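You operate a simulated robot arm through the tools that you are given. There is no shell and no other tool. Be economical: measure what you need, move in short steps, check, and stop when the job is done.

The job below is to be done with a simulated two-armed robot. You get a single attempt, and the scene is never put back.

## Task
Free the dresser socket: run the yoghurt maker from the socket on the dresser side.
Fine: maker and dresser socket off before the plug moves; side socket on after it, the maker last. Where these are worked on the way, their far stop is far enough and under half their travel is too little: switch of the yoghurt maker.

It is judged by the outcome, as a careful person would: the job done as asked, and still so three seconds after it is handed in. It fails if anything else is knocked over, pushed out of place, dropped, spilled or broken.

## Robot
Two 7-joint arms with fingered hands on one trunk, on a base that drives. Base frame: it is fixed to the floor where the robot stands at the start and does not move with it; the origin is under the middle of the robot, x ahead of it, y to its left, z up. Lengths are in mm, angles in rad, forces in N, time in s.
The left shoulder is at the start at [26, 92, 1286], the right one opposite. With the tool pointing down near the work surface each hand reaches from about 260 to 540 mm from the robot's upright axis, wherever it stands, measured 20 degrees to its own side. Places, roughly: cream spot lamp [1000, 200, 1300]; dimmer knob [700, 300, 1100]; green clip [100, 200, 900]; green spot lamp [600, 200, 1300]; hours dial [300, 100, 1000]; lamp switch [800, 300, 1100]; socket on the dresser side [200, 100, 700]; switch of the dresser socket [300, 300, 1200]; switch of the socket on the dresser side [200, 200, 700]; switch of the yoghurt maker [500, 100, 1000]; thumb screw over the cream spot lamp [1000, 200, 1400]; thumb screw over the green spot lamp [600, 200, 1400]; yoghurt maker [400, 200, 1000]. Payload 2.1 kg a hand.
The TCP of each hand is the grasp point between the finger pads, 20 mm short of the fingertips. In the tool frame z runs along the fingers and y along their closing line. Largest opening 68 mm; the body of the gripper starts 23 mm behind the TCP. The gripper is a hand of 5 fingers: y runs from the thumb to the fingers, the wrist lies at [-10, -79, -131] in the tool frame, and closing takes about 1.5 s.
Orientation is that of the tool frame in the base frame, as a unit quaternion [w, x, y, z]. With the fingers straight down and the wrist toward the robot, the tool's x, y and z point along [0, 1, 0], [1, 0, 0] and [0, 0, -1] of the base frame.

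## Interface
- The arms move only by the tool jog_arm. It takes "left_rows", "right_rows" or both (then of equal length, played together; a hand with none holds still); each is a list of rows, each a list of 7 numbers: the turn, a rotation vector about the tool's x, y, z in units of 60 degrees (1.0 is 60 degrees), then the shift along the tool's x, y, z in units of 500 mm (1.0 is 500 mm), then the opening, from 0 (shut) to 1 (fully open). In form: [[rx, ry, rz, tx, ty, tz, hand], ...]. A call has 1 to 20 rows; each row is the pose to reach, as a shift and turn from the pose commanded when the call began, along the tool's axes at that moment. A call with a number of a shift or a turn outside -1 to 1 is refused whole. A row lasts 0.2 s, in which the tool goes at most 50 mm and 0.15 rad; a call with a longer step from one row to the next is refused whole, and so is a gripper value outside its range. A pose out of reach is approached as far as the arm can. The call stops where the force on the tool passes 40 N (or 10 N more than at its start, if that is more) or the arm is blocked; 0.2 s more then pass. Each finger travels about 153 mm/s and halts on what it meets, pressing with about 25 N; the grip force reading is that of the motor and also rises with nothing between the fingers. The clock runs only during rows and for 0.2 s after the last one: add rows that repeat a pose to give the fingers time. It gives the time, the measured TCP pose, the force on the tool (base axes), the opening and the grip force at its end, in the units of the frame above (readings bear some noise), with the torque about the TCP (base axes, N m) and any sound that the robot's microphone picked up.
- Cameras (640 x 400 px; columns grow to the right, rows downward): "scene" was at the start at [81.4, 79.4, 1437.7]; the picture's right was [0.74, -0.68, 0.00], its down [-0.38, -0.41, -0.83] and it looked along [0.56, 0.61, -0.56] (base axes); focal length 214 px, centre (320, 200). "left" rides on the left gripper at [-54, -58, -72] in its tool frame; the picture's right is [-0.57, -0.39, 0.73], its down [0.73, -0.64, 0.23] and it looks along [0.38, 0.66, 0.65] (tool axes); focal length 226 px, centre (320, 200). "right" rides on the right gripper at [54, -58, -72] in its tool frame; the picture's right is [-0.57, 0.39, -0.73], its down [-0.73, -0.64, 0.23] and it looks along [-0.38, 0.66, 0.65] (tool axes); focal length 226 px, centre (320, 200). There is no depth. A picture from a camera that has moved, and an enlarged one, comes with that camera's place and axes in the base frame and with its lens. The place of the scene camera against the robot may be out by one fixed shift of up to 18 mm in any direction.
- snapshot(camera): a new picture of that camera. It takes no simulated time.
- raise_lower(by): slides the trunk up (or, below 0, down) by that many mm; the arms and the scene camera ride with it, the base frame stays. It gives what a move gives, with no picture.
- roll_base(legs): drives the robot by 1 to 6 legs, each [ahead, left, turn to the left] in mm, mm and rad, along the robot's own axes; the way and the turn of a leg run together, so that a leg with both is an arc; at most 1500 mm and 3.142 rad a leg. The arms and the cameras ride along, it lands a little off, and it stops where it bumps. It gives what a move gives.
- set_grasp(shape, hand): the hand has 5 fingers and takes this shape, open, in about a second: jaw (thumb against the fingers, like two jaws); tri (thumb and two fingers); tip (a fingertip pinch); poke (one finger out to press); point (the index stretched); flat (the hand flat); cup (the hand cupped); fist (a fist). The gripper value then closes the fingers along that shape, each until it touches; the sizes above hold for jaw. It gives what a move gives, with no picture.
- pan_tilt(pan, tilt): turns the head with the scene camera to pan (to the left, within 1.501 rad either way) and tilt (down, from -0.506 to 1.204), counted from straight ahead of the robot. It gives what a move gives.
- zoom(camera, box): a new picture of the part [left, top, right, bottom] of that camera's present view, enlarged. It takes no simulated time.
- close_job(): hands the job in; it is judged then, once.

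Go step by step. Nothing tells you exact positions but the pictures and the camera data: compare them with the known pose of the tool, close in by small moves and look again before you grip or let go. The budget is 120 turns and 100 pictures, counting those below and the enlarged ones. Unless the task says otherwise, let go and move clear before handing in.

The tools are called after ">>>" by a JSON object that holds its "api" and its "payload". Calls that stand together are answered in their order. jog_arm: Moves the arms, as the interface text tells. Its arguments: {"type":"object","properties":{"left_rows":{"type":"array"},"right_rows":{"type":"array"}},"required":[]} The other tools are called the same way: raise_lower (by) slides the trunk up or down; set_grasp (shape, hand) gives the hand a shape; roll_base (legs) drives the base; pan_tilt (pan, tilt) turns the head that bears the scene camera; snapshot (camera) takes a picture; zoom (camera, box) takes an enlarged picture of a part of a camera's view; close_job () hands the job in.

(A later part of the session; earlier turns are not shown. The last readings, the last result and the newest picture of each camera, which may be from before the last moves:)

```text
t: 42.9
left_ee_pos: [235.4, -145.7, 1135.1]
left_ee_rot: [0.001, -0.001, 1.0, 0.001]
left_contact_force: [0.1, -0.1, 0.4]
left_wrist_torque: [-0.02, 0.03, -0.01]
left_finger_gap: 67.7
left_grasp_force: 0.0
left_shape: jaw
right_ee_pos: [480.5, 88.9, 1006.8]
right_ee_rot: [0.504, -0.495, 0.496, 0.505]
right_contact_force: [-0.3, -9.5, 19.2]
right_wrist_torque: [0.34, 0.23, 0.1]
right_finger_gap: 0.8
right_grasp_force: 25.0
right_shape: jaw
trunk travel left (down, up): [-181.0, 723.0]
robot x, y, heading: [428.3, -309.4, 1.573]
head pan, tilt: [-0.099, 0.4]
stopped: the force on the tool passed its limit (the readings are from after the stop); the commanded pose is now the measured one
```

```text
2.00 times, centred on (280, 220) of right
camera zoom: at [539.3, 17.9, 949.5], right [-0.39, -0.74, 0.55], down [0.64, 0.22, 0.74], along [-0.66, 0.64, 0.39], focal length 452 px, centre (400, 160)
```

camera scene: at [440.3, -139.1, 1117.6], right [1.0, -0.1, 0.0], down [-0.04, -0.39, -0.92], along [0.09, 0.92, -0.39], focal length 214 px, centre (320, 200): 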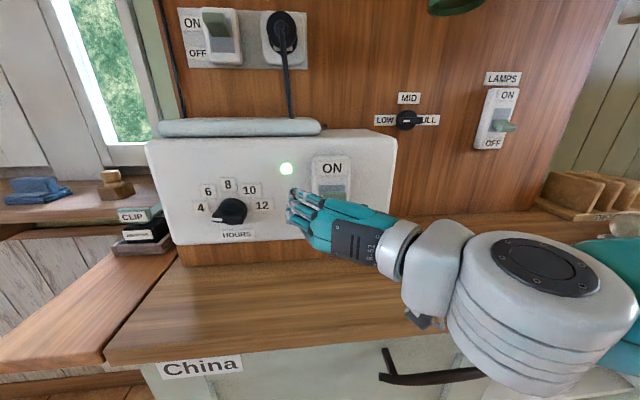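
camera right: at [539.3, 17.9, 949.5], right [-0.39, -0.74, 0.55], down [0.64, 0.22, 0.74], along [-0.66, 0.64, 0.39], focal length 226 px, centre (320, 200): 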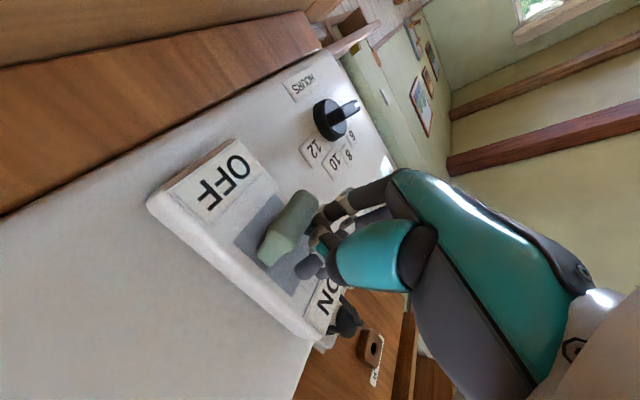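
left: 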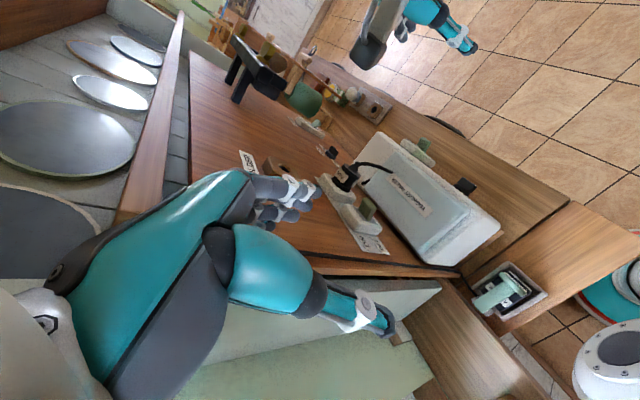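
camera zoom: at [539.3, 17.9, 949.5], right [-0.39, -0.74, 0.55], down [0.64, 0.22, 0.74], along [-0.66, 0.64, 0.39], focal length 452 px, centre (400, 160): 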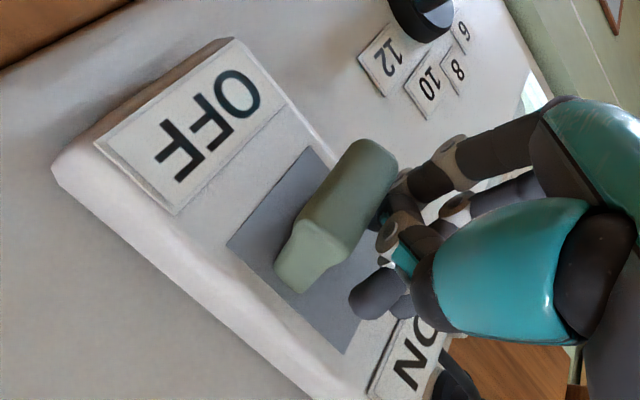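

The green light is out. I'll back off and check the lever.

>>> {"api": "jog_arm", "payload": {"right_rows": [[0, 0, 0, -0.01, 0, -0.03, 0], [0, 0, 0, -0.01, 0, -0.08, 0], [0, 0, 0, -0.01, 0, -0.14, 0]]}}

>>> {"api": "zoom", "payload": {"camera": "right", "box": [80, 120, 400, 320]}}

>>> {"api": "zoom", "payload": {"camera": "scene", "box": [240, 110, 400, 210]}}

```text
t: 43.7
left_ee_pos: [237.0, -143.4, 1136.3]
left_ee_rot: [-0.001, -0.001, 1.0, -0.001]
left_contact_force: [-0.5, 0.2, -0.6]
left_wrist_torque: [-0.02, 0.01, 0.03]
left_finger_gap: 68.0
left_grasp_force: 0.0
left_shape: jaw
right_ee_pos: [475.2, 36.9, 1017.1]
right_ee_rot: [0.502, -0.497, 0.499, 0.502]
right_contact_force: [-0.6, 0.2, -0.1]
right_wrist_torque: [0.01, -0.03, 0.0]
right_finger_gap: 0.5
right_grasp_force: 24.9
right_shape: jaw
right hand out of reach, approached as far as the arm can: row 3
trunk travel left (down, up): [-181.0, 723.0]
robot x, y, heading: [427.6, -308.9, 1.567]
head pan, tilt: [-0.099, 0.4]
```

```text
2.00 times, centred on (240, 220) of right
camera zoom: at [535.9, -33.9, 961.2], right [-0.39, -0.73, 0.56], down [0.64, 0.22, 0.73], along [-0.66, 0.64, 0.38], focal length 452 px, centre (480, 160)
```

zoom: 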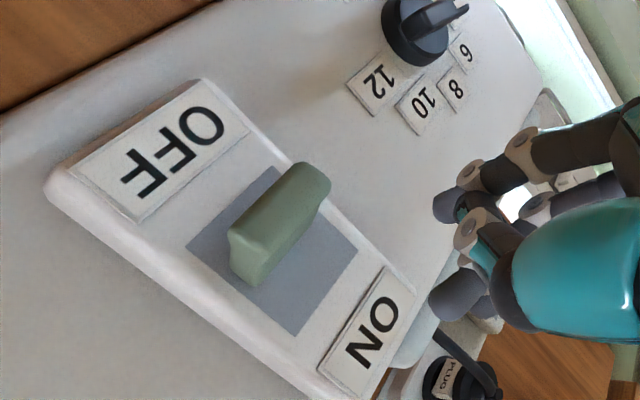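

```text
4.00 times, centred on (320, 160) of scene
camera zoom: at [440.3, -137.1, 1108.5], right [1.0, -0.1, 0.0], down [-0.04, -0.39, -0.92], along [0.09, 0.92, -0.39], focal length 858 px, centre (320, 360)
```

zoom: 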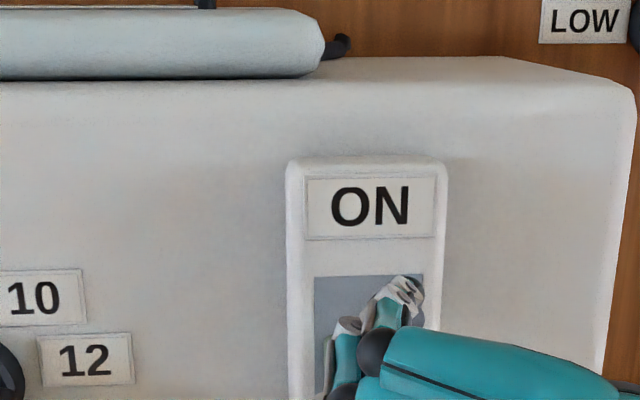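

The maker's light is out and the lever is over toward OFF. Next is the dresser socket switch: raise, then shift left, and look at the maker lever from above on the way.

>>> {"api": "raise_lower", "payload": {"by": 240}}

>>> {"api": "zoom", "payload": {"camera": "scene", "box": [220, 200, 460, 350]}}

>>> {"api": "roll_base", "payload": {"legs": [[110, 148, 0]]}}

>>> {"api": "snapshot", "payload": {"camera": "right"}}

>>> {"api": "snapshot", "payload": {"camera": "scene"}}

```text
t: 46.2
left_ee_pos: [235.9, -144.5, 1374.3]
left_ee_rot: [-0.001, -0.001, 1.0, 0.0]
left_contact_force: [0.1, -0.5, 0.2]
left_wrist_torque: [0.03, 0.01, -0.01]
left_finger_gap: 67.7
left_grasp_force: 0.0
left_shape: jaw
right_ee_pos: [476.0, 38.3, 1258.2]
right_ee_rot: [0.502, -0.497, 0.498, 0.503]
right_contact_force: [0.6, 0.5, 0.2]
right_wrist_torque: [0.0, 0.01, 0.0]
right_finger_gap: 0.6
right_grasp_force: 24.4
right_shape: jaw
trunk travel left (down, up): [-421.0, 483.0]
robot x, y, heading: [428.5, -308.2, 1.569]
head pan, tilt: [-0.099, 0.4]
```

```text
2.67 times, centred on (340, 275) of scene
camera zoom: at [440.3, -175.7, 1350.9], right [1.0, -0.1, 0.0], down [-0.04, -0.39, -0.92], along [0.09, 0.92, -0.39], focal length 572 px, centre (267, 0)
```

zoom: 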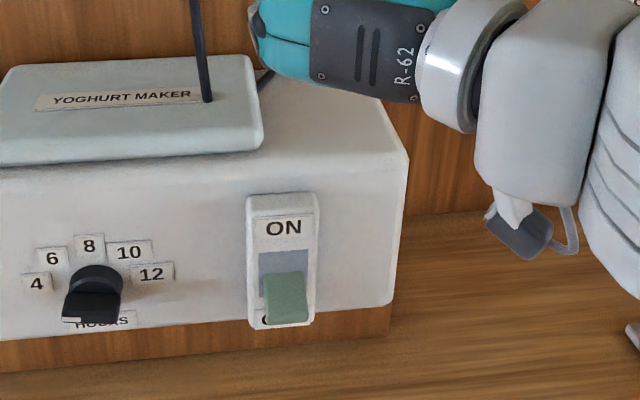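

```text
t: 47.8
left_ee_pos: [84.0, -34.0, 1375.2]
left_ee_rot: [0.0, -0.001, 1.0, -0.001]
left_contact_force: [0.2, -0.5, -0.5]
left_wrist_torque: [0.02, -0.01, 0.0]
left_finger_gap: 67.4
left_grasp_force: 0.1
left_shape: jaw
right_ee_pos: [325.2, 148.4, 1257.6]
right_ee_rot: [0.503, -0.496, 0.498, 0.503]
right_contact_force: [-0.4, 0.8, -0.3]
right_wrist_torque: [0.0, -0.01, -0.02]
right_finger_gap: 0.5
right_grasp_force: 25.0
right_shape: jaw
trunk travel left (down, up): [-421.0, 483.0]
robot x, y, heading: [277.3, -199.5, 1.57]
head pan, tilt: [-0.099, 0.4]
```

```text
62 pictures are left
camera right: at [384.8, 77.0, 1201.6], right [-0.39, -0.73, 0.56], down [0.64, 0.22, 0.73], along [-0.66, 0.64, 0.38], focal length 226 px, centre (320, 200)
```

right: 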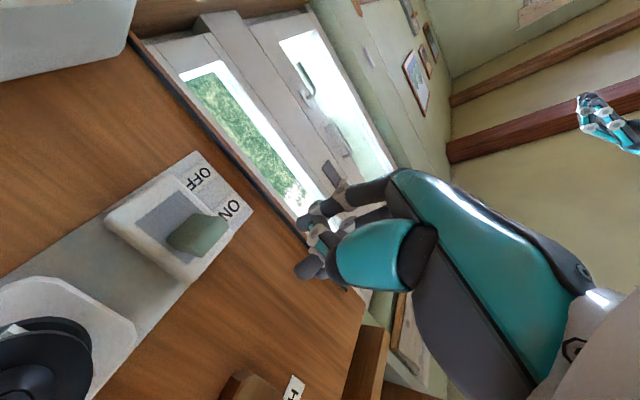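

```text
61 pictures are left
camera scene: at [288.1, -65.7, 1351.0], right [1.0, -0.1, 0.0], down [-0.04, -0.39, -0.92], along [0.09, 0.92, -0.39], focal length 214 px, centre (320, 200)
```

scene: 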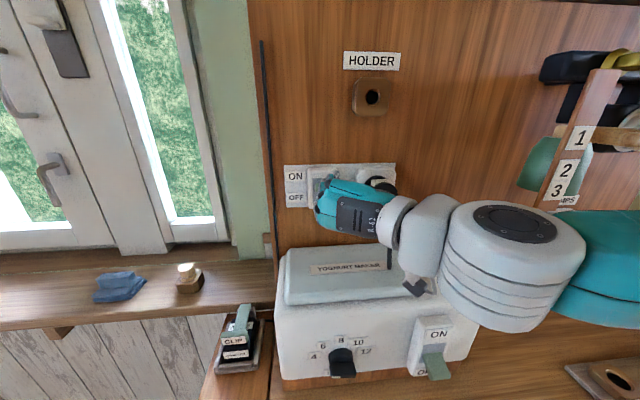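

The maker lever is fully down at OFF. Now moving closed fingers in above the dresser-socket lever.

>>> {"api": "jog_arm", "payload": {"right_rows": [[0, 0, 0, 0, 0, 0.06, 0], [0, 0, 0, 0, 0, 0.12, 0], [0, 0, 0, 0, 0, 0.174, 0], [0, 0, 0, 0, 0, 0.174, 0]]}}

>>> {"api": "snapshot", "payload": {"camera": "right"}}

>>> {"api": "zoom", "payload": {"camera": "scene", "box": [270, 140, 430, 240]}}

```text
t: 48.8
left_ee_pos: [84.1, -33.4, 1374.3]
left_ee_rot: [0.0, -0.002, 1.0, -0.002]
left_contact_force: [0.5, 0.0, 0.9]
left_wrist_torque: [-0.03, 0.0, 0.03]
left_finger_gap: 67.7
left_grasp_force: 0.1
left_shape: jaw
right_ee_pos: [323.2, 234.2, 1258.9]
right_ee_rot: [0.502, -0.498, 0.499, 0.501]
right_contact_force: [0.1, -0.1, 1.2]
right_wrist_torque: [0.02, -0.03, -0.03]
right_finger_gap: 0.3
right_grasp_force: 25.2
right_shape: jaw
trunk travel left (down, up): [-421.0, 483.0]
robot x, y, heading: [275.3, -198.1, 1.567]
head pan, tilt: [-0.099, 0.4]
```

```text
60 pictures are left
camera right: at [382.8, 161.9, 1203.5], right [-0.39, -0.73, 0.56], down [0.64, 0.22, 0.73], along [-0.66, 0.65, 0.38], focal length 226 px, centre (320, 200)
```

right: 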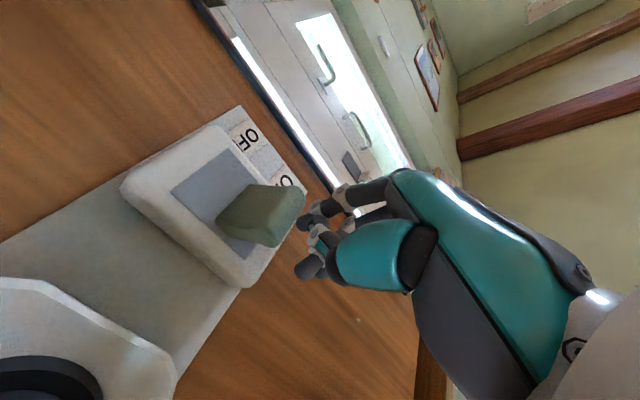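

```text
4.00 times, centred on (350, 190) of scene
camera zoom: at [288.5, -66.0, 1351.0], right [1.0, -0.1, 0.0], down [-0.04, -0.39, -0.92], along [0.09, 0.92, -0.39], focal length 858 px, centre (200, 240)
```

zoom: 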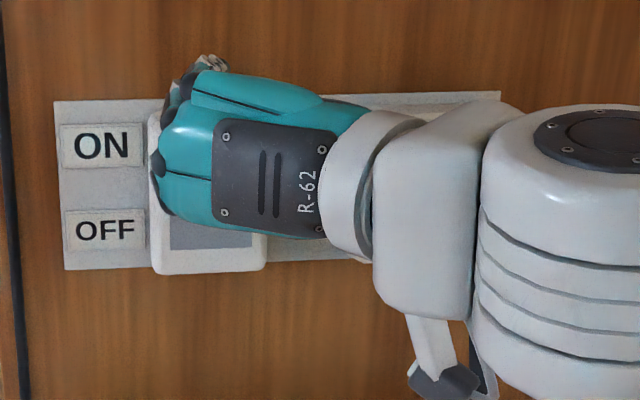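

>>> {"api": "raise_lower", "payload": {"by": -46}}

>>> {"api": "snapshot", "payload": {"camera": "right"}}

```text
t: 49.6
left_ee_pos: [84.3, -36.5, 1330.4]
left_ee_rot: [0.0, 0.0, 1.0, 0.0]
left_contact_force: [-0.4, 0.4, 0.8]
left_wrist_torque: [-0.03, -0.03, 0.01]
left_finger_gap: 68.0
left_grasp_force: 0.1
left_shape: jaw
right_ee_pos: [325.9, 231.2, 1222.8]
right_ee_rot: [0.507, -0.49, 0.494, 0.508]
right_contact_force: [-0.6, -8.7, 19.1]
right_wrist_torque: [0.37, 0.25, 0.13]
right_finger_gap: 1.2
right_grasp_force: 25.0
right_shape: jaw
trunk travel left (down, up): [-377.0, 527.0]
robot x, y, heading: [275.9, -197.7, 1.575]
head pan, tilt: [-0.099, 0.4]
stopped: the force on the tool passed its limit (the readings are from after the stop); the commanded pose is now the measured one
```

```text
58 pictures are left
camera right: at [385.1, 161.1, 1165.7], right [-0.39, -0.74, 0.54], down [0.64, 0.2, 0.74], along [-0.66, 0.64, 0.4], focal length 226 px, centre (320, 200)
```

right: 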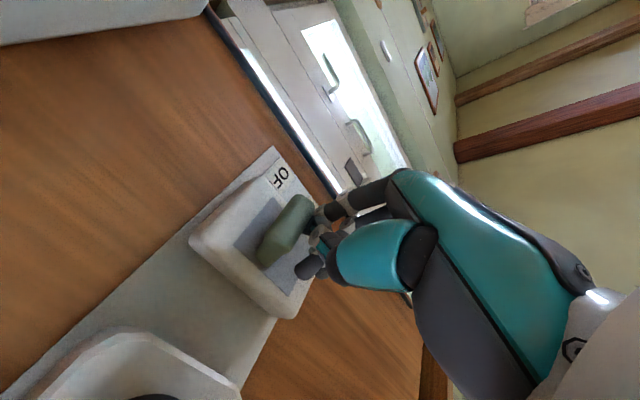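

It stopped as the maker lever did. Backing off and moving across toward the plug, then checking.

>>> {"api": "jog_arm", "payload": {"right_rows": [[0, 0, 0, -0.01, 0, -0.04, 0], [0, 0, 0, -0.01, 0, -0.1, 0.3], [0, 0, 0, -0.01, 0, -0.17, 1], [0, 0, 0, -0.01, 0, -0.2, 1]]}}

>>> {"api": "roll_base", "payload": {"legs": [[0, -96, 0]]}}

>>> {"api": "snapshot", "payload": {"camera": "scene"}}

>>> {"api": "snapshot", "payload": {"camera": "right"}}

```text
t: 50.6
left_ee_pos: [83.9, -34.1, 1330.5]
left_ee_rot: [0.0, 0.0, 1.0, 0.0]
left_contact_force: [0.5, -0.1, -0.4]
left_wrist_torque: [-0.01, 0.01, 0.03]
left_finger_gap: 67.7
left_grasp_force: 0.0
left_shape: jaw
right_ee_pos: [325.6, 133.8, 1224.3]
right_ee_rot: [0.507, -0.492, 0.496, 0.505]
right_contact_force: [0.1, -0.1, -0.2]
right_wrist_torque: [-0.01, -0.01, 0.0]
right_finger_gap: 68.0
right_grasp_force: 0.0
right_shape: jaw
trunk travel left (down, up): [-377.0, 527.0]
robot x, y, heading: [278.7, -197.2, 1.573]
head pan, tilt: [-0.099, 0.4]
```

```text
t: 51.7
left_ee_pos: [182.9, -32.9, 1329.6]
left_ee_rot: [0.0, 0.0, 1.0, -0.001]
left_contact_force: [0.2, -0.3, 0.1]
left_wrist_torque: [0.0, -0.03, -0.01]
left_finger_gap: 67.5
left_grasp_force: 0.1
left_shape: jaw
right_ee_pos: [425.2, 134.2, 1223.1]
right_ee_rot: [0.506, -0.492, 0.497, 0.505]
right_contact_force: [-0.1, 0.6, 0.3]
right_wrist_torque: [0.0, 0.02, 0.0]
right_finger_gap: 67.7
right_grasp_force: 0.0
right_shape: jaw
trunk travel left (down, up): [-377.0, 527.0]
robot x, y, heading: [371.0, -197.5, 1.567]
head pan, tilt: [-0.099, 0.4]
```

```text
57 pictures are left
camera scene: at [386.7, -61.0, 1306.4], right [0.99, -0.1, 0.0], down [-0.04, -0.39, -0.92], along [0.09, 0.92, -0.39], focal length 214 px, centre (320, 200)
```

scene: 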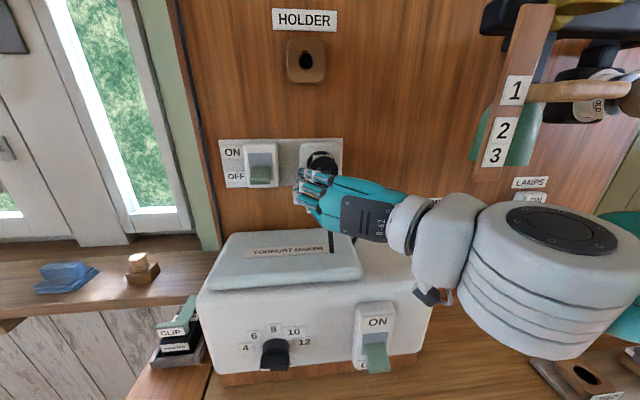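

```text
56 pictures are left
camera right: at [483.1, 63.5, 1165.5], right [-0.39, -0.74, 0.55], down [0.64, 0.21, 0.74], along [-0.66, 0.64, 0.39], focal length 226 px, centre (320, 200)
```

right: 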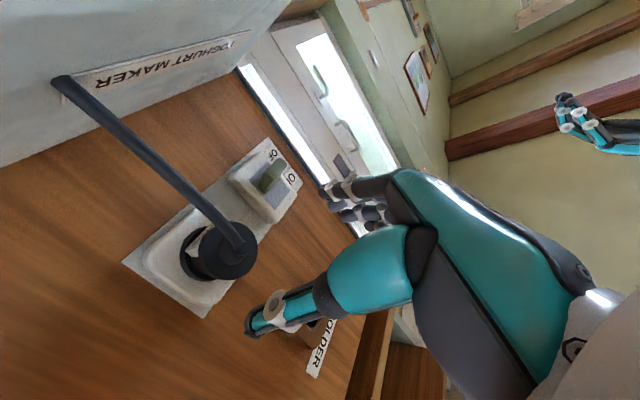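

Both switches are off. The plug front is at about [420,231,1224]; moving the open jaw around it.

>>> {"api": "jog_arm", "payload": {"right_rows": [[0, 0, 0, 0, 0.01, 0.06, 1], [0, 0, 0, 0, 0.01, 0.12, 1], [0, 0, 0, 0, 0.01, 0.16, 1], [0, 0, 0, 0, 0.01, 0.19, 1], [0, 0, 0, 0, 0.01, 0.216, 1], [0, 0, 0, 0, 0.01, 0.216, 1]]}}

>>> {"api": "snapshot", "payload": {"camera": "right"}}

>>> {"api": "zoom", "payload": {"camera": "scene", "box": [240, 110, 400, 210]}}

```text
t: 53.1
left_ee_pos: [181.4, -33.4, 1329.7]
left_ee_rot: [0.0, -0.001, 1.0, -0.001]
left_contact_force: [1.0, -0.3, 0.5]
left_wrist_torque: [-0.01, 0.0, 0.02]
left_finger_gap: 67.8
left_grasp_force: 0.0
left_shape: jaw
right_ee_pos: [419.3, 240.9, 1225.6]
right_ee_rot: [0.506, -0.492, 0.496, 0.505]
right_contact_force: [-0.3, 0.0, 0.2]
right_wrist_torque: [-0.03, 0.01, 0.03]
right_finger_gap: 67.9
right_grasp_force: 0.0
right_shape: jaw
trunk travel left (down, up): [-377.0, 527.0]
robot x, y, heading: [374.8, -196.7, 1.571]
head pan, tilt: [-0.099, 0.4]
```

```text
55 pictures are left
camera right: at [477.7, 170.9, 1167.9], right [-0.39, -0.74, 0.55], down [0.64, 0.21, 0.74], along [-0.66, 0.64, 0.39], focal length 226 px, centre (320, 200)
```

right: 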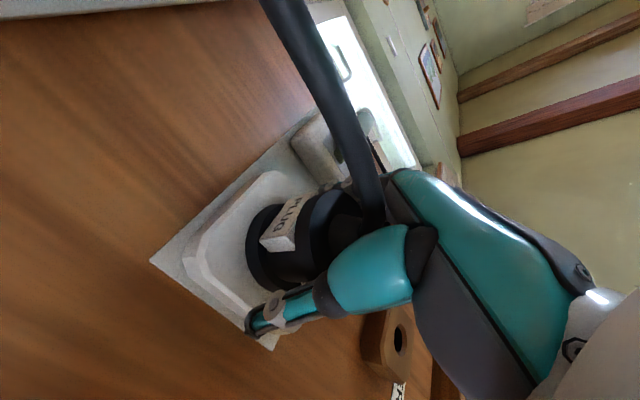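

```text
4.00 times, centred on (320, 160) of scene
camera zoom: at [386.1, -60.9, 1306.4], right [0.99, -0.1, 0.0], down [-0.04, -0.39, -0.92], along [0.09, 0.92, -0.39], focal length 858 px, centre (320, 360)
```

zoom: 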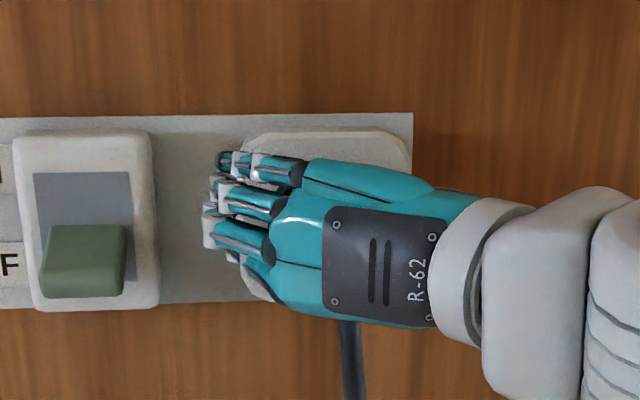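

The plug body is between thumb and fingers. Closing, then pulling straight out.

>>> {"api": "jog_arm", "payload": {"right_rows": [[0, 0, 0, 0, 0, 0, 0.7], [0, 0, 0, 0, 0, 0, 0.5], [0, 0, 0, 0, 0, 0, 0.2], [0, 0, 0, 0, 0, 0, 0], [0, 0, 0, 0, 0, 0, 0], [0, 0, 0, 0, 0, 0, 0], [0, 0, 0, 0, 0, 0, 0]]}}

>>> {"api": "snapshot", "payload": {"camera": "right"}}

```text
t: 54.7
left_ee_pos: [181.9, -32.0, 1330.4]
left_ee_rot: [0.0, 0.0, 1.0, -0.001]
left_contact_force: [-0.3, -0.4, -0.1]
left_wrist_torque: [0.01, -0.03, -0.02]
left_finger_gap: 67.7
left_grasp_force: 0.1
left_shape: jaw
right_ee_pos: [419.5, 242.4, 1226.4]
right_ee_rot: [0.506, -0.493, 0.496, 0.505]
right_contact_force: [2.9, -3.9, 0.1]
right_wrist_torque: [0.02, -0.04, 0.22]
right_finger_gap: 32.0
right_grasp_force: 25.0
right_shape: jaw
trunk travel left (down, up): [-377.0, 527.0]
robot x, y, heading: [369.9, -195.5, 1.565]
head pan, tilt: [-0.099, 0.4]
```

```text
53 pictures are left
camera right: at [478.3, 170.0, 1168.1], right [-0.39, -0.74, 0.55], down [0.64, 0.21, 0.74], along [-0.66, 0.64, 0.39], focal length 226 px, centre (320, 200)
```

right: 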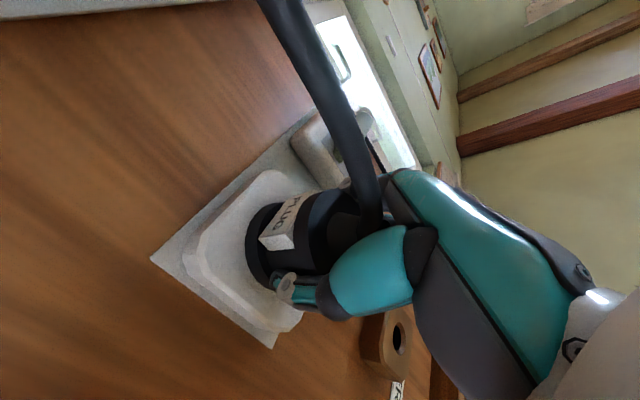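

>>> {"api": "jog_arm", "payload": {"right_rows": [[0, 0, 0, 0, 0, -0.01, 0], [0, 0, 0, 0, 0, -0.02, 0], [0, 0, 0, 0, 0, -0.03, 0], [0, 0, 0, 0, 0, -0.04, 0], [0, 0, 0, 0, 0, -0.06, 0], [0, 0, 0, 0, 0, -0.08, 0], [0, 0, 0, 0, 0, -0.1, 0], [0, 0, 0, 0, 0, -0.13, 0], [0, 0, 0, 0, 0, -0.16, 0]]}}

>>> {"api": "snapshot", "payload": {"camera": "right"}}

>>> {"api": "zoom", "payload": {"camera": "scene", "box": [220, 100, 420, 225]}}

```text
t: 56.7
left_ee_pos: [181.9, -33.4, 1330.9]
left_ee_rot: [0.001, 0.0, 1.0, 0.0]
left_contact_force: [-0.4, 0.3, -0.7]
left_wrist_torque: [0.02, 0.01, -0.01]
left_finger_gap: 67.9
left_grasp_force: 0.1
left_shape: jaw
right_ee_pos: [418.0, 161.5, 1224.7]
right_ee_rot: [0.507, -0.493, 0.495, 0.505]
right_contact_force: [-0.5, -0.8, 0.2]
right_wrist_torque: [0.01, 0.04, 0.02]
right_finger_gap: 29.7
right_grasp_force: 25.0
right_shape: jaw
trunk travel left (down, up): [-377.0, 527.0]
robot x, y, heading: [372.9, -199.0, 1.576]
head pan, tilt: [-0.099, 0.4]
```

```text
52 pictures are left
camera right: at [477.6, 90.2, 1166.9], right [-0.39, -0.74, 0.55], down [0.64, 0.21, 0.74], along [-0.66, 0.64, 0.39], focal length 226 px, centre (320, 200)
```

right: 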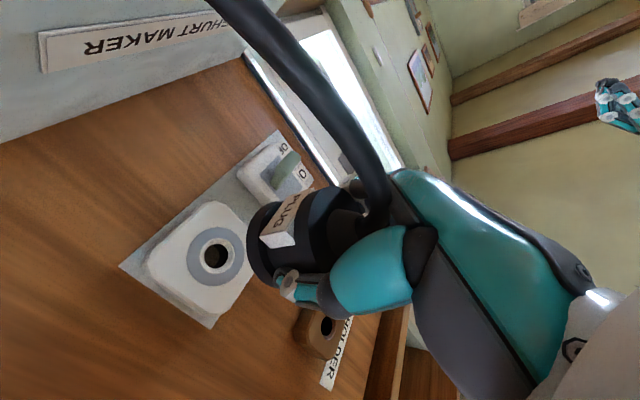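

```text
3.20 times, centred on (320, 162) of scene
camera zoom: at [386.1, -61.0, 1306.4], right [0.99, -0.1, 0.0], down [-0.04, -0.39, -0.92], along [0.09, 0.92, -0.39], focal length 686 px, centre (320, 320)
```

zoom: 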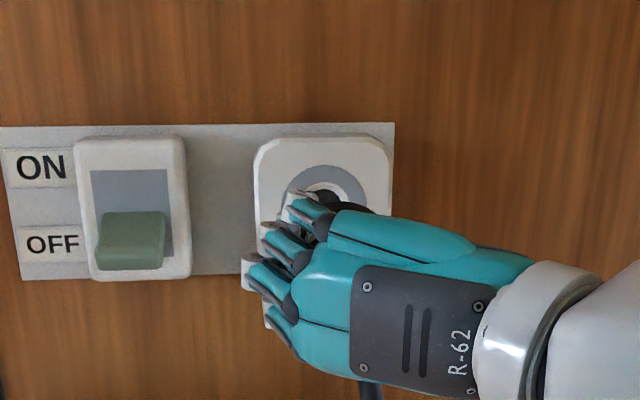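

The plug is out, and this socket face matches the side socket, so no adapter looks needed. I'll back away a little and test how low the arm can take this grip.

>>> {"api": "roll_base", "payload": {"legs": [[-200, 0, 0]]}}

>>> {"api": "jog_arm", "payload": {"right_rows": [[0, 0, 0, 0.05, 0, 0, 0], [0, 0, 0, 0.1, 0, 0, 0], [0, 0, 0, 0.15, 0, 0, 0], [0, 0, 0, 0.2, 0, 0, 0], [0, 0, 0, 0.25, 0, 0, 0], [0, 0, 0, 0.3, 0, 0, 0], [0, 0, 0, 0.35, 0, 0, 0]]}}

>>> {"api": "snapshot", "payload": {"camera": "scene"}}

```text
t: 58.3
left_ee_pos: [181.5, -237.8, 1331.1]
left_ee_rot: [-0.001, 0.001, 1.0, -0.001]
left_contact_force: [0.4, -0.7, -0.5]
left_wrist_torque: [0.0, -0.01, 0.01]
left_finger_gap: 67.6
left_grasp_force: 0.0
left_shape: jaw
right_ee_pos: [418.3, -42.6, 1224.9]
right_ee_rot: [0.507, -0.491, 0.497, 0.505]
right_contact_force: [0.3, 0.3, 0.1]
right_wrist_torque: [-0.05, 0.01, -0.04]
right_finger_gap: 29.6
right_grasp_force: 25.1
right_shape: jaw
trunk travel left (down, up): [-377.0, 527.0]
robot x, y, heading: [372.2, -405.1, 1.566]
head pan, tilt: [-0.099, 0.4]
```

```text
t: 59.9
left_ee_pos: [182.9, -236.3, 1331.1]
left_ee_rot: [0.0, 0.001, 1.0, -0.002]
left_contact_force: [0.1, -0.1, 0.5]
left_wrist_torque: [0.0, 0.0, 0.01]
left_finger_gap: 67.8
left_grasp_force: 0.0
left_shape: jaw
right_ee_pos: [420.5, -41.9, 1200.9]
right_ee_rot: [0.507, -0.492, 0.498, 0.503]
right_contact_force: [-0.1, -0.1, -0.4]
right_wrist_torque: [-0.02, 0.03, 0.02]
right_finger_gap: 29.6
right_grasp_force: 25.5
right_shape: jaw
right hand out of reach, approached as far as the arm can: row 2, 3, 4, 5, 6, 7
trunk travel left (down, up): [-377.0, 527.0]
robot x, y, heading: [375.9, -401.2, 1.568]
head pan, tilt: [-0.099, 0.4]
```

```text
50 pictures are left
camera scene: at [386.1, -264.5, 1306.4], right [0.99, -0.1, 0.0], down [-0.04, -0.39, -0.92], along [0.1, 0.92, -0.39], focal length 214 px, centre (320, 200)
```

scene: 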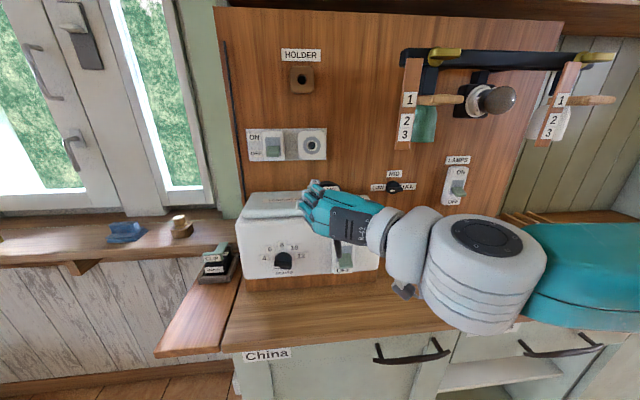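

In this roll the arm stops 62 mm above the shoulder, too high for the side socket. I'll roll the wrist under (thumb down) and test the low range.

>>> {"api": "jog_arm", "payload": {"right_rows": [[0, 0, 0.14, 0, 0, 0, 0], [0, 0, 0.28, 0, 0, 0, 0], [0, 0, 0.42, 0, 0, 0, 0], [0, 0, 0.56, 0, 0, 0, 0], [0, 0, 0.7, 0, 0, 0, 0], [0, 0, 0.84, 0, 0, 0, 0], [0, 0, 0.98, 0, 0, 0, 0], [0, 0, 0.98, 0, 0, 0, 0]]}}

>>> {"api": "jog_arm", "payload": {"right_rows": [[0, 0, 0.13, 0, -0.06, 0, 0], [0, 0, 0.26, 0, -0.12, 0, 0], [0, 0, 0.39, 0, -0.18, 0, 0], [0, 0, 0.52, 0, -0.24, 0, 0], [0, 0, 0.52, 0, -0.3, 0, 0], [0, 0, 0.52, 0, -0.36, 0, 0]]}}

>>> {"api": "snapshot", "payload": {"camera": "scene"}}

```text
t: 61.7
left_ee_pos: [181.8, -235.3, 1330.1]
left_ee_rot: [-0.001, 0.002, 1.0, -0.001]
left_contact_force: [-0.4, 0.4, 0.1]
left_wrist_torque: [-0.03, 0.02, 0.0]
left_finger_gap: 67.9
left_grasp_force: 0.1
left_shape: jaw
right_ee_pos: [507.8, -72.0, 1267.3]
right_ee_rot: [0.193, -0.186, 0.675, 0.688]
right_contact_force: [0.2, 0.1, -0.5]
right_wrist_torque: [-0.04, 0.0, 0.03]
right_finger_gap: 29.3
right_grasp_force: 25.2
right_shape: jaw
right hand out of reach, approached as far as the arm can: row 1, 2, 3, 4, 5, 6, 7, 8
trunk travel left (down, up): [-377.0, 527.0]
robot x, y, heading: [375.5, -403.4, 1.568]
head pan, tilt: [-0.099, 0.4]
```

```text
t: 63.1
left_ee_pos: [180.9, -236.1, 1330.4]
left_ee_rot: [0.0, 0.002, 1.0, 0.0]
left_contact_force: [0.0, 0.5, 0.4]
left_wrist_torque: [-0.01, -0.03, -0.01]
left_finger_gap: 67.5
left_grasp_force: 0.0
left_shape: jaw
right_ee_pos: [595.6, -73.5, 1115.6]
right_ee_rot: [-0.001, 0.002, 0.699, 0.715]
right_contact_force: [0.1, -0.3, -0.7]
right_wrist_torque: [-0.03, -0.01, 0.0]
right_finger_gap: 29.2
right_grasp_force: 25.6
right_shape: jaw
right hand out of reach, approached as far as the arm can: row 1, 2, 3, 4, 5, 6
trunk travel left (down, up): [-377.0, 527.0]
robot x, y, heading: [372.7, -405.7, 1.567]
head pan, tilt: [-0.099, 0.4]
```

```text
49 pictures are left
camera scene: at [386.2, -264.6, 1306.4], right [0.99, -0.1, 0.0], down [-0.04, -0.39, -0.92], along [0.1, 0.92, -0.39], focal length 214 px, centre (320, 200)
```

scene: 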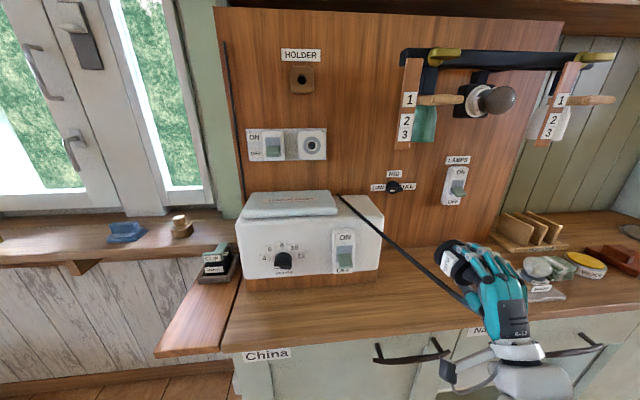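

Now the hand is level with the wrist below, and lower reach opens up. I'll continue down and see.

>>> {"api": "jog_arm", "payload": {"right_rows": [[0, 0, 0, 0.03, -0.05, 0.03, 0], [0, 0, 0, 0.06, -0.1, 0.05, 0], [0, 0, 0, 0.09, -0.15, 0.05, 0], [0, 0, 0, 0.12, -0.2, 0.05, 0], [0, 0, 0, 0.15, -0.25, 0.05, 0]]}}

```text
t: 64.3
left_ee_pos: [180.4, -235.6, 1329.9]
left_ee_rot: [0.0, 0.001, 1.0, 0.0]
left_contact_force: [-0.7, -0.3, 0.5]
left_wrist_torque: [-0.02, 0.02, 0.0]
left_finger_gap: 67.9
left_grasp_force: 0.1
left_shape: jaw
right_ee_pos: [617.2, -53.3, 1026.3]
right_ee_rot: [-0.001, 0.002, 0.699, 0.715]
right_contact_force: [0.1, 0.5, -0.5]
right_wrist_torque: [-0.03, 0.02, -0.02]
right_finger_gap: 29.3
right_grasp_force: 24.8
right_shape: jaw
right hand out of reach, approached as far as the arm can: row 1, 2, 3, 4, 5
trunk travel left (down, up): [-377.0, 527.0]
robot x, y, heading: [374.8, -404.5, 1.568]
head pan, tilt: [-0.099, 0.4]
```

The hand is 112 mm below the shoulder now, which would match the side socket with the trunk low. Testing how far left it can go here.

>>> {"api": "jog_arm", "payload": {"right_rows": [[0, 0, 0, 0.05, 0, 0, 0], [0, 0, 0, 0.1, 0, 0, 0], [0, 0, 0, 0.15, 0, 0, 0], [0, 0, 0, 0.2, 0, 0, 0], [0, 0, 0, 0.25, 0, 0, 0]]}}

>>> {"api": "snapshot", "payload": {"camera": "scene"}}

```text
t: 65.5
left_ee_pos: [182.5, -236.3, 1329.9]
left_ee_rot: [0.0, 0.002, 1.0, -0.002]
left_contact_force: [0.1, -0.2, 0.1]
left_wrist_torque: [-0.01, 0.0, -0.01]
left_finger_gap: 67.7
left_grasp_force: 0.1
left_shape: jaw
right_ee_pos: [616.0, -60.5, 1037.3]
right_ee_rot: [0.0, 0.003, 0.699, 0.715]
right_contact_force: [0.1, 0.2, -0.6]
right_wrist_torque: [-0.04, -0.01, 0.02]
right_finger_gap: 28.9
right_grasp_force: 25.7
right_shape: jaw
right hand out of reach, approached as far as the arm can: row 1, 2, 3, 4, 5
trunk travel left (down, up): [-377.0, 527.0]
robot x, y, heading: [375.5, -402.5, 1.568]
head pan, tilt: [-0.099, 0.4]
```

```text
48 pictures are left
camera scene: at [386.2, -264.6, 1306.4], right [0.99, -0.1, 0.0], down [-0.04, -0.39, -0.92], along [0.1, 0.92, -0.39], focal length 214 px, centre (320, 200)
```

scene: 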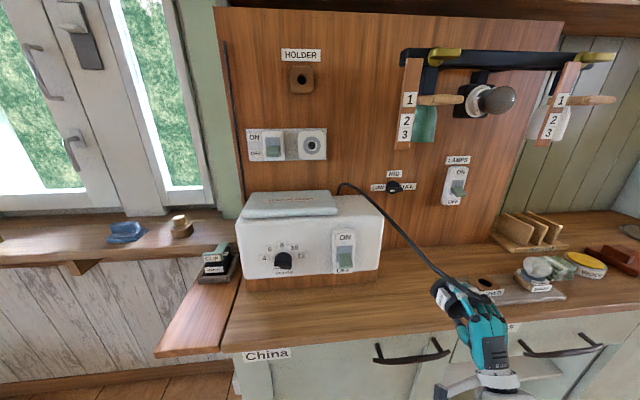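

It prefers the right side. I'll test yawing the hand outward relative to the robot, so the robot could stand turned left by the dresser.

>>> {"api": "jog_arm", "payload": {"right_rows": [[0, -0.14, 0, 0, 0, 0, 0], [0, -0.28, 0, 0, 0, 0, 0], [0, -0.42, 0, 0, 0, 0, 0], [0, -0.56, 0, 0, 0, 0, 0], [0, -0.7, 0, 0, 0, 0, 0], [0, -0.84, 0, 0, 0, 0, 0], [0, -0.84, 0, 0, 0, 0, 0]]}}

```text
t: 67.1
left_ee_pos: [181.6, -236.5, 1329.6]
left_ee_rot: [0.0, 0.002, 1.0, -0.001]
left_contact_force: [0.2, 0.7, 0.3]
left_wrist_torque: [0.02, -0.02, 0.01]
left_finger_gap: 67.7
left_grasp_force: 0.1
left_shape: jaw
right_ee_pos: [748.2, -263.5, 1080.5]
right_ee_rot: [0.308, 0.279, 0.627, 0.659]
right_contact_force: [0.6, 0.3, 0.1]
right_wrist_torque: [-0.04, -0.04, 0.01]
right_finger_gap: 28.9
right_grasp_force: 24.8
right_shape: jaw
right hand out of reach, approached as far as the arm can: row 1, 2, 3, 4, 5, 6, 7
trunk travel left (down, up): [-377.0, 527.0]
robot x, y, heading: [377.1, -401.7, 1.565]
head pan, tilt: [-0.099, 0.4]
```

Going outward does not help enough. Better: park the plug in the HOLDER with the right hand (cable now exits sideways), then take it with the left hand, whose mirrored low pose suits the side socket. First I'll undo the yaw.

>>> {"api": "jog_arm", "payload": {"right_rows": [[0, 0.14, 0, 0, 0, 0, 0], [0, 0.28, 0, 0, 0, 0, 0], [0, 0.42, 0, 0, 0, 0, 0], [0, 0.56, 0, 0, 0, 0, 0], [0, 0.7, 0, 0, 0, 0, 0], [0, 0.84, 0, 0, 0, 0, 0], [0, 0.84, 0, 0, 0, 0, 0]]}}

```text
t: 68.7
left_ee_pos: [182.4, -236.3, 1329.6]
left_ee_rot: [0.001, 0.002, 1.0, -0.001]
left_contact_force: [0.1, -0.3, 0.3]
left_wrist_torque: [0.0, -0.02, -0.01]
left_finger_gap: 67.7
left_grasp_force: 0.0
left_shape: jaw
right_ee_pos: [748.2, -276.1, 1066.7]
right_ee_rot: [0.001, 0.003, 0.699, 0.715]
right_contact_force: [0.1, -1.0, -0.4]
right_wrist_torque: [-0.01, 0.0, 0.0]
right_finger_gap: 28.8
right_grasp_force: 25.0
right_shape: jaw
trunk travel left (down, up): [-377.0, 527.0]
robot x, y, heading: [373.9, -403.9, 1.567]
head pan, tilt: [-0.099, 0.4]
```

>>> {"api": "jog_arm", "payload": {"right_rows": [[0, 0, 0, 0.04, 0.01, 0.06, 0], [0, 0, 0, 0.08, 0.02, 0.12, 0], [0, 0, 0, 0.12, 0.03, 0.18, 0], [0, 0, 0, 0.16, 0.04, 0.24, 0], [0, 0, 0, 0.2, 0.05, 0.3, 0], [0, 0, 0, 0.22, 0.06, 0.36, 0], [0, 0, 0, 0.22, 0.06, 0.42, 0]]}}

>>> {"api": "snapshot", "payload": {"camera": "right"}}

```text
t: 70.3
left_ee_pos: [181.9, -235.5, 1329.9]
left_ee_rot: [0.0, 0.002, 1.0, -0.001]
left_contact_force: [0.8, -0.1, -0.1]
left_wrist_torque: [0.01, -0.02, 0.0]
left_finger_gap: 68.0
left_grasp_force: 0.1
left_shape: jaw
right_ee_pos: [640.6, -70.9, 1102.7]
right_ee_rot: [0.002, 0.003, 0.699, 0.715]
right_contact_force: [-0.4, 0.0, -1.6]
right_wrist_torque: [-0.01, -0.01, -0.03]
right_finger_gap: 28.7
right_grasp_force: 24.4
right_shape: jaw
trunk travel left (down, up): [-377.0, 527.0]
robot x, y, heading: [377.3, -403.6, 1.565]
head pan, tilt: [-0.099, 0.4]
```

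```text
47 pictures are left
camera right: at [587.8, -140.2, 1042.0], right [0.56, -0.74, 0.37], down [0.73, 0.24, -0.64], along [0.38, 0.63, 0.68], focal length 226 px, centre (320, 200)
```

right: 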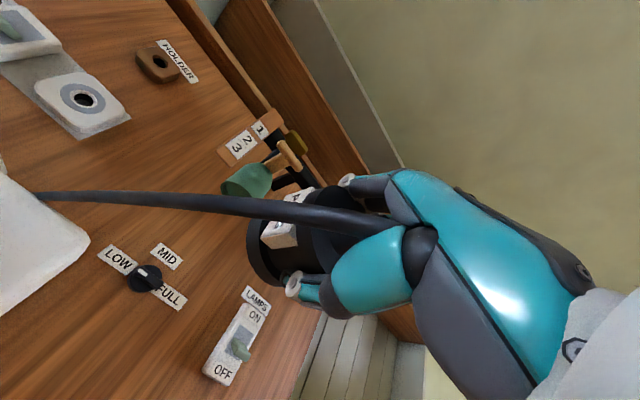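

>>> {"api": "raise_lower", "payload": {"by": 257}}

>>> {"api": "roll_base", "payload": {"legs": [[0, 239, 0], [180, 0, 0]]}}

>>> {"api": "snapshot", "payload": {"camera": "right"}}

>>> {"api": "snapshot", "payload": {"camera": "scene"}}

```text
t: 73.0
left_ee_pos: [181.6, -236.8, 1587.6]
left_ee_rot: [0.0, 0.001, 1.0, -0.001]
left_contact_force: [0.0, 0.0, -1.0]
left_wrist_torque: [0.01, 0.0, 0.01]
left_finger_gap: 67.7
left_grasp_force: 0.0
left_shape: jaw
right_ee_pos: [641.7, -66.1, 1359.9]
right_ee_rot: [0.002, 0.004, 0.699, 0.715]
right_contact_force: [-0.3, 0.3, -1.3]
right_wrist_torque: [0.0, 0.0, -0.01]
right_finger_gap: 28.8
right_grasp_force: 24.8
right_shape: jaw
trunk travel left (down, up): [-634.0, 270.0]
robot x, y, heading: [370.5, -402.4, 1.569]
head pan, tilt: [-0.099, 0.4]
```

```text
t: 75.8
left_ee_pos: [-49.0, -51.4, 1585.9]
left_ee_rot: [0.0, 0.004, 1.0, -0.002]
left_contact_force: [0.3, -0.9, 0.1]
left_wrist_torque: [0.04, 0.02, 0.0]
left_finger_gap: 67.5
left_grasp_force: 0.1
left_shape: jaw
right_ee_pos: [411.4, 114.9, 1358.6]
right_ee_rot: [0.003, 0.006, 0.699, 0.715]
right_contact_force: [0.3, 0.8, -0.9]
right_wrist_torque: [0.0, 0.02, 0.0]
right_finger_gap: 28.8
right_grasp_force: 25.2
right_shape: jaw
trunk travel left (down, up): [-634.0, 270.0]
robot x, y, heading: [140.7, -223.1, 1.559]
head pan, tilt: [-0.099, 0.4]
```

```text
46 pictures are left
camera right: at [357.0, 45.8, 1298.0], right [0.56, -0.74, 0.37], down [0.73, 0.23, -0.64], along [0.39, 0.63, 0.68], focal length 226 px, centre (320, 200)
```

right: 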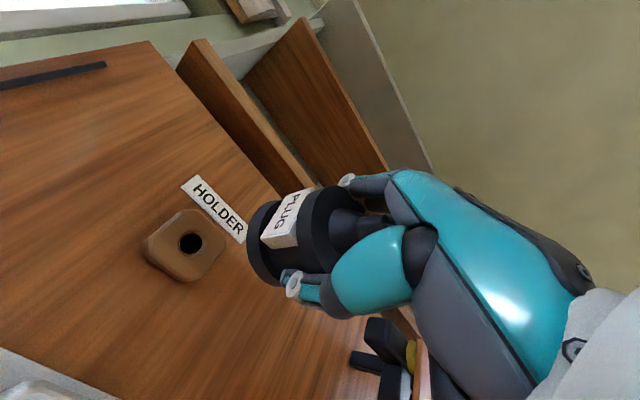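

```text
45 pictures are left
camera scene: at [154.8, -99.8, 1564.2], right [0.99, -0.11, 0.0], down [-0.04, -0.39, -0.92], along [0.1, 0.92, -0.39], focal length 214 px, centre (320, 200)
```

scene: 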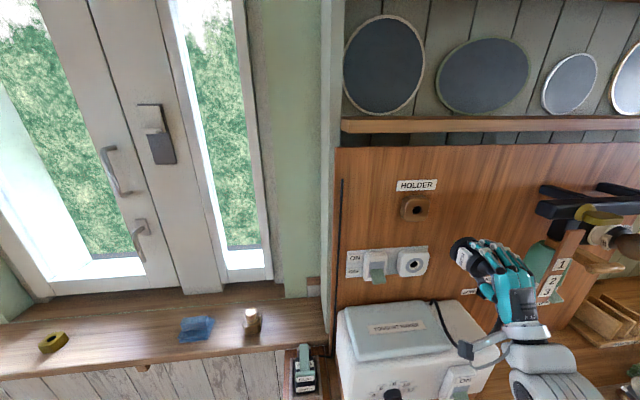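

The holder hole is around [398,262,1366]. Moving to a close pre-insert pose and looking.

>>> {"api": "jog_arm", "payload": {"right_rows": [[0, 0, 0, 0.013, 0.006, 0.05, 0], [0, 0, 0, 0.026, 0.012, 0.1, 0], [0, 0, 0, 0.026, 0.012, 0.13, 0], [0, 0, 0, 0.026, 0.012, 0.13, 0]]}}

>>> {"api": "zoom", "payload": {"camera": "right", "box": [160, 140, 400, 290]}}

>>> {"api": "zoom", "payload": {"camera": "scene", "box": [360, 160, 520, 260]}}

```text
t: 76.8
left_ee_pos: [-49.5, -51.6, 1587.4]
left_ee_rot: [-0.001, 0.004, 1.0, -0.001]
left_contact_force: [-0.9, 0.5, 1.4]
left_wrist_torque: [0.0, 0.03, 0.02]
left_finger_gap: 67.8
left_grasp_force: 0.0
left_shape: jaw
right_ee_pos: [400.1, 179.7, 1368.3]
right_ee_rot: [0.004, 0.006, 0.699, 0.715]
right_contact_force: [0.1, -0.5, -1.0]
right_wrist_torque: [0.01, -0.03, 0.01]
right_finger_gap: 28.7
right_grasp_force: 25.2
right_shape: jaw
trunk travel left (down, up): [-634.0, 270.0]
robot x, y, heading: [144.8, -220.3, 1.561]
head pan, tilt: [-0.099, 0.4]
```

```text
2.67 times, centred on (280, 215) of right
camera zoom: at [345.9, 110.7, 1306.7], right [0.56, -0.74, 0.37], down [0.73, 0.23, -0.64], along [0.39, 0.63, 0.68], focal length 603 px, centre (427, 160)
```

zoom: 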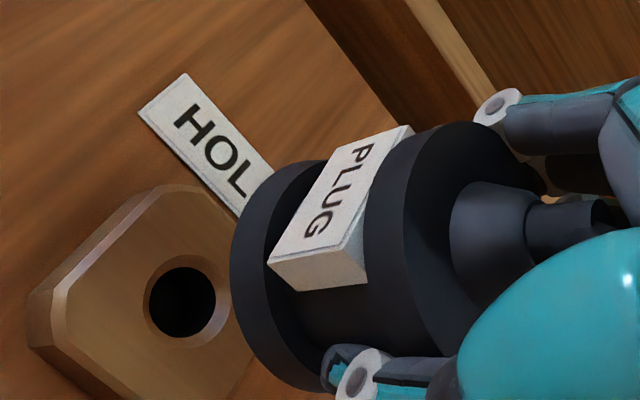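

```text
4.00 times, centred on (440, 210) of scene
camera zoom: at [154.8, -101.2, 1564.3], right [0.99, -0.11, 0.0], down [-0.04, -0.39, -0.92], along [0.1, 0.92, -0.39], focal length 858 px, centre (-160, 160)
```

zoom: 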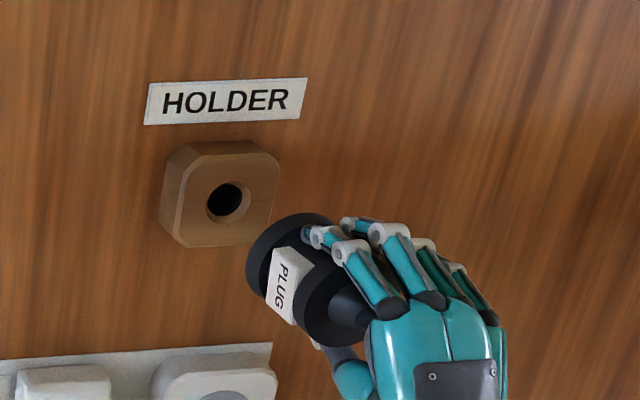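

Hole face is at [398,263,1366] and the pin is nearly on axis. Small trim, then insert slowly.

>>> {"api": "jog_arm", "payload": {"right_rows": [[0.02, -0.02, 0, 0.004, -0.006, 0.0, 0], [0.02, -0.02, 0, 0.004, -0.006, 0.02, 0], [0.02, -0.02, 0, 0.004, -0.006, 0.035, 0], [0.02, -0.02, 0, 0.004, -0.006, 0.05, 0], [0.02, -0.02, 0, 0.004, -0.006, 0.06, 0]]}}

>>> {"api": "zoom", "payload": {"camera": "right", "box": [160, 140, 400, 290]}}

```text
t: 78.0
left_ee_pos: [-48.9, -52.6, 1587.3]
left_ee_rot: [0.001, 0.005, 1.0, 0.0]
left_contact_force: [0.5, -0.6, 0.0]
left_wrist_torque: [0.0, 0.02, -0.01]
left_finger_gap: 67.5
left_grasp_force: 0.0
left_shape: jaw
right_ee_pos: [398.5, 208.7, 1364.3]
right_ee_rot: [0.009, 0.012, 0.707, 0.707]
right_contact_force: [0.4, 1.1, -1.2]
right_wrist_torque: [0.0, 0.0, 0.05]
right_finger_gap: 28.6
right_grasp_force: 24.8
right_shape: jaw
trunk travel left (down, up): [-634.0, 270.0]
robot x, y, heading: [141.9, -218.7, 1.564]
head pan, tilt: [-0.099, 0.4]
```

```text
2.67 times, centred on (280, 215) of right
camera zoom: at [342.9, 139.8, 1304.7], right [0.54, -0.75, 0.38], down [0.74, 0.21, -0.64], along [0.4, 0.63, 0.66], focal length 603 px, centre (427, 160)
```

zoom: 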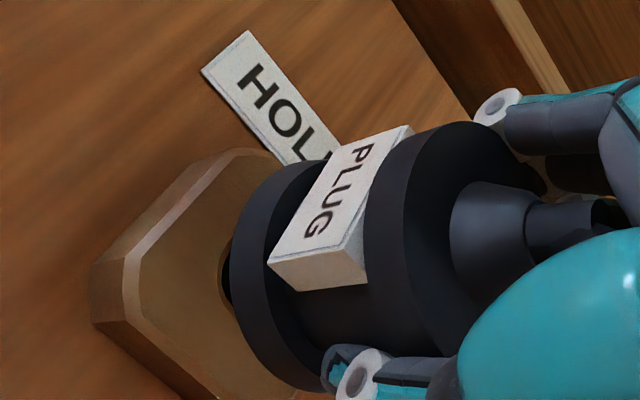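

>>> {"api": "jog_arm", "payload": {"right_rows": [[0, 0, 0, 0, 0.002, 0.01, 0], [0, 0, 0, 0, 0.002, 0.02, 0], [0, 0, 0, 0, 0.002, 0.03, 0], [0, 0, 0, 0, 0.002, 0.04, 0], [0, 0, 0, 0, 0.002, 0.05, 0]]}}

>>> {"api": "zoom", "payload": {"camera": "right", "box": [160, 140, 400, 290]}}

>>> {"api": "zoom", "payload": {"camera": "scene", "box": [360, 160, 520, 260]}}

```text
t: 79.2
left_ee_pos: [-48.9, -52.8, 1587.2]
left_ee_rot: [0.0, 0.005, 1.0, 0.0]
left_contact_force: [-1.3, -0.4, -0.5]
left_wrist_torque: [0.01, 0.0, 0.01]
left_finger_gap: 67.7
left_grasp_force: 0.1
left_shape: jaw
right_ee_pos: [398.7, 234.1, 1365.6]
right_ee_rot: [0.01, 0.012, 0.707, 0.707]
right_contact_force: [0.0, -0.3, 2.6]
right_wrist_torque: [0.15, -0.01, 0.02]
right_finger_gap: 28.9
right_grasp_force: 25.1
right_shape: jaw
trunk travel left (down, up): [-634.0, 270.0]
robot x, y, heading: [141.4, -217.4, 1.562]
head pan, tilt: [-0.099, 0.4]
```

```text
2.67 times, centred on (280, 215) of right
camera zoom: at [343.9, 164.3, 1305.6], right [0.55, -0.75, 0.38], down [0.74, 0.21, -0.64], along [0.4, 0.63, 0.66], focal length 603 px, centre (427, 160)
```

zoom: 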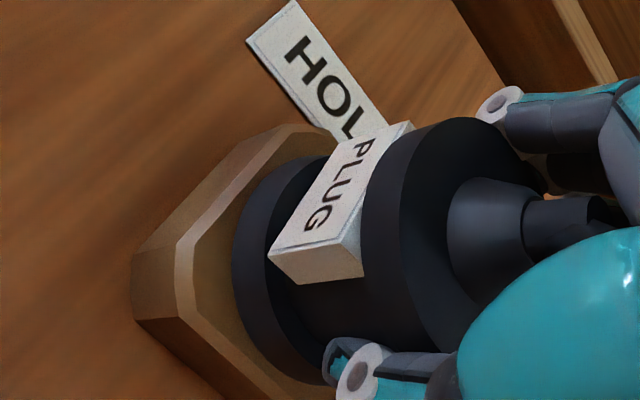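

```text
4.00 times, centred on (440, 210) of scene
camera zoom: at [154.6, -101.3, 1564.4], right [0.99, -0.11, 0.0], down [-0.04, -0.39, -0.92], along [0.1, 0.92, -0.39], focal length 858 px, centre (-160, 160)
```

zoom: 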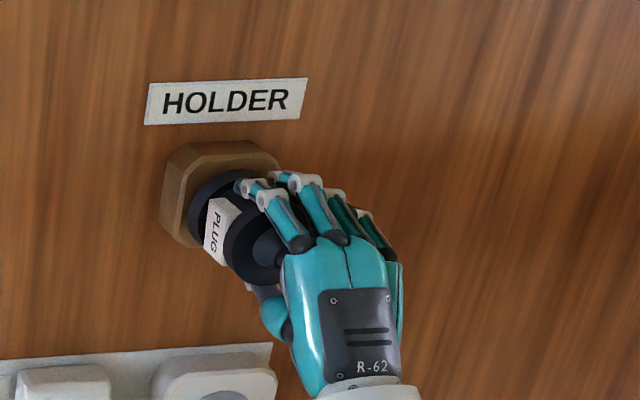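

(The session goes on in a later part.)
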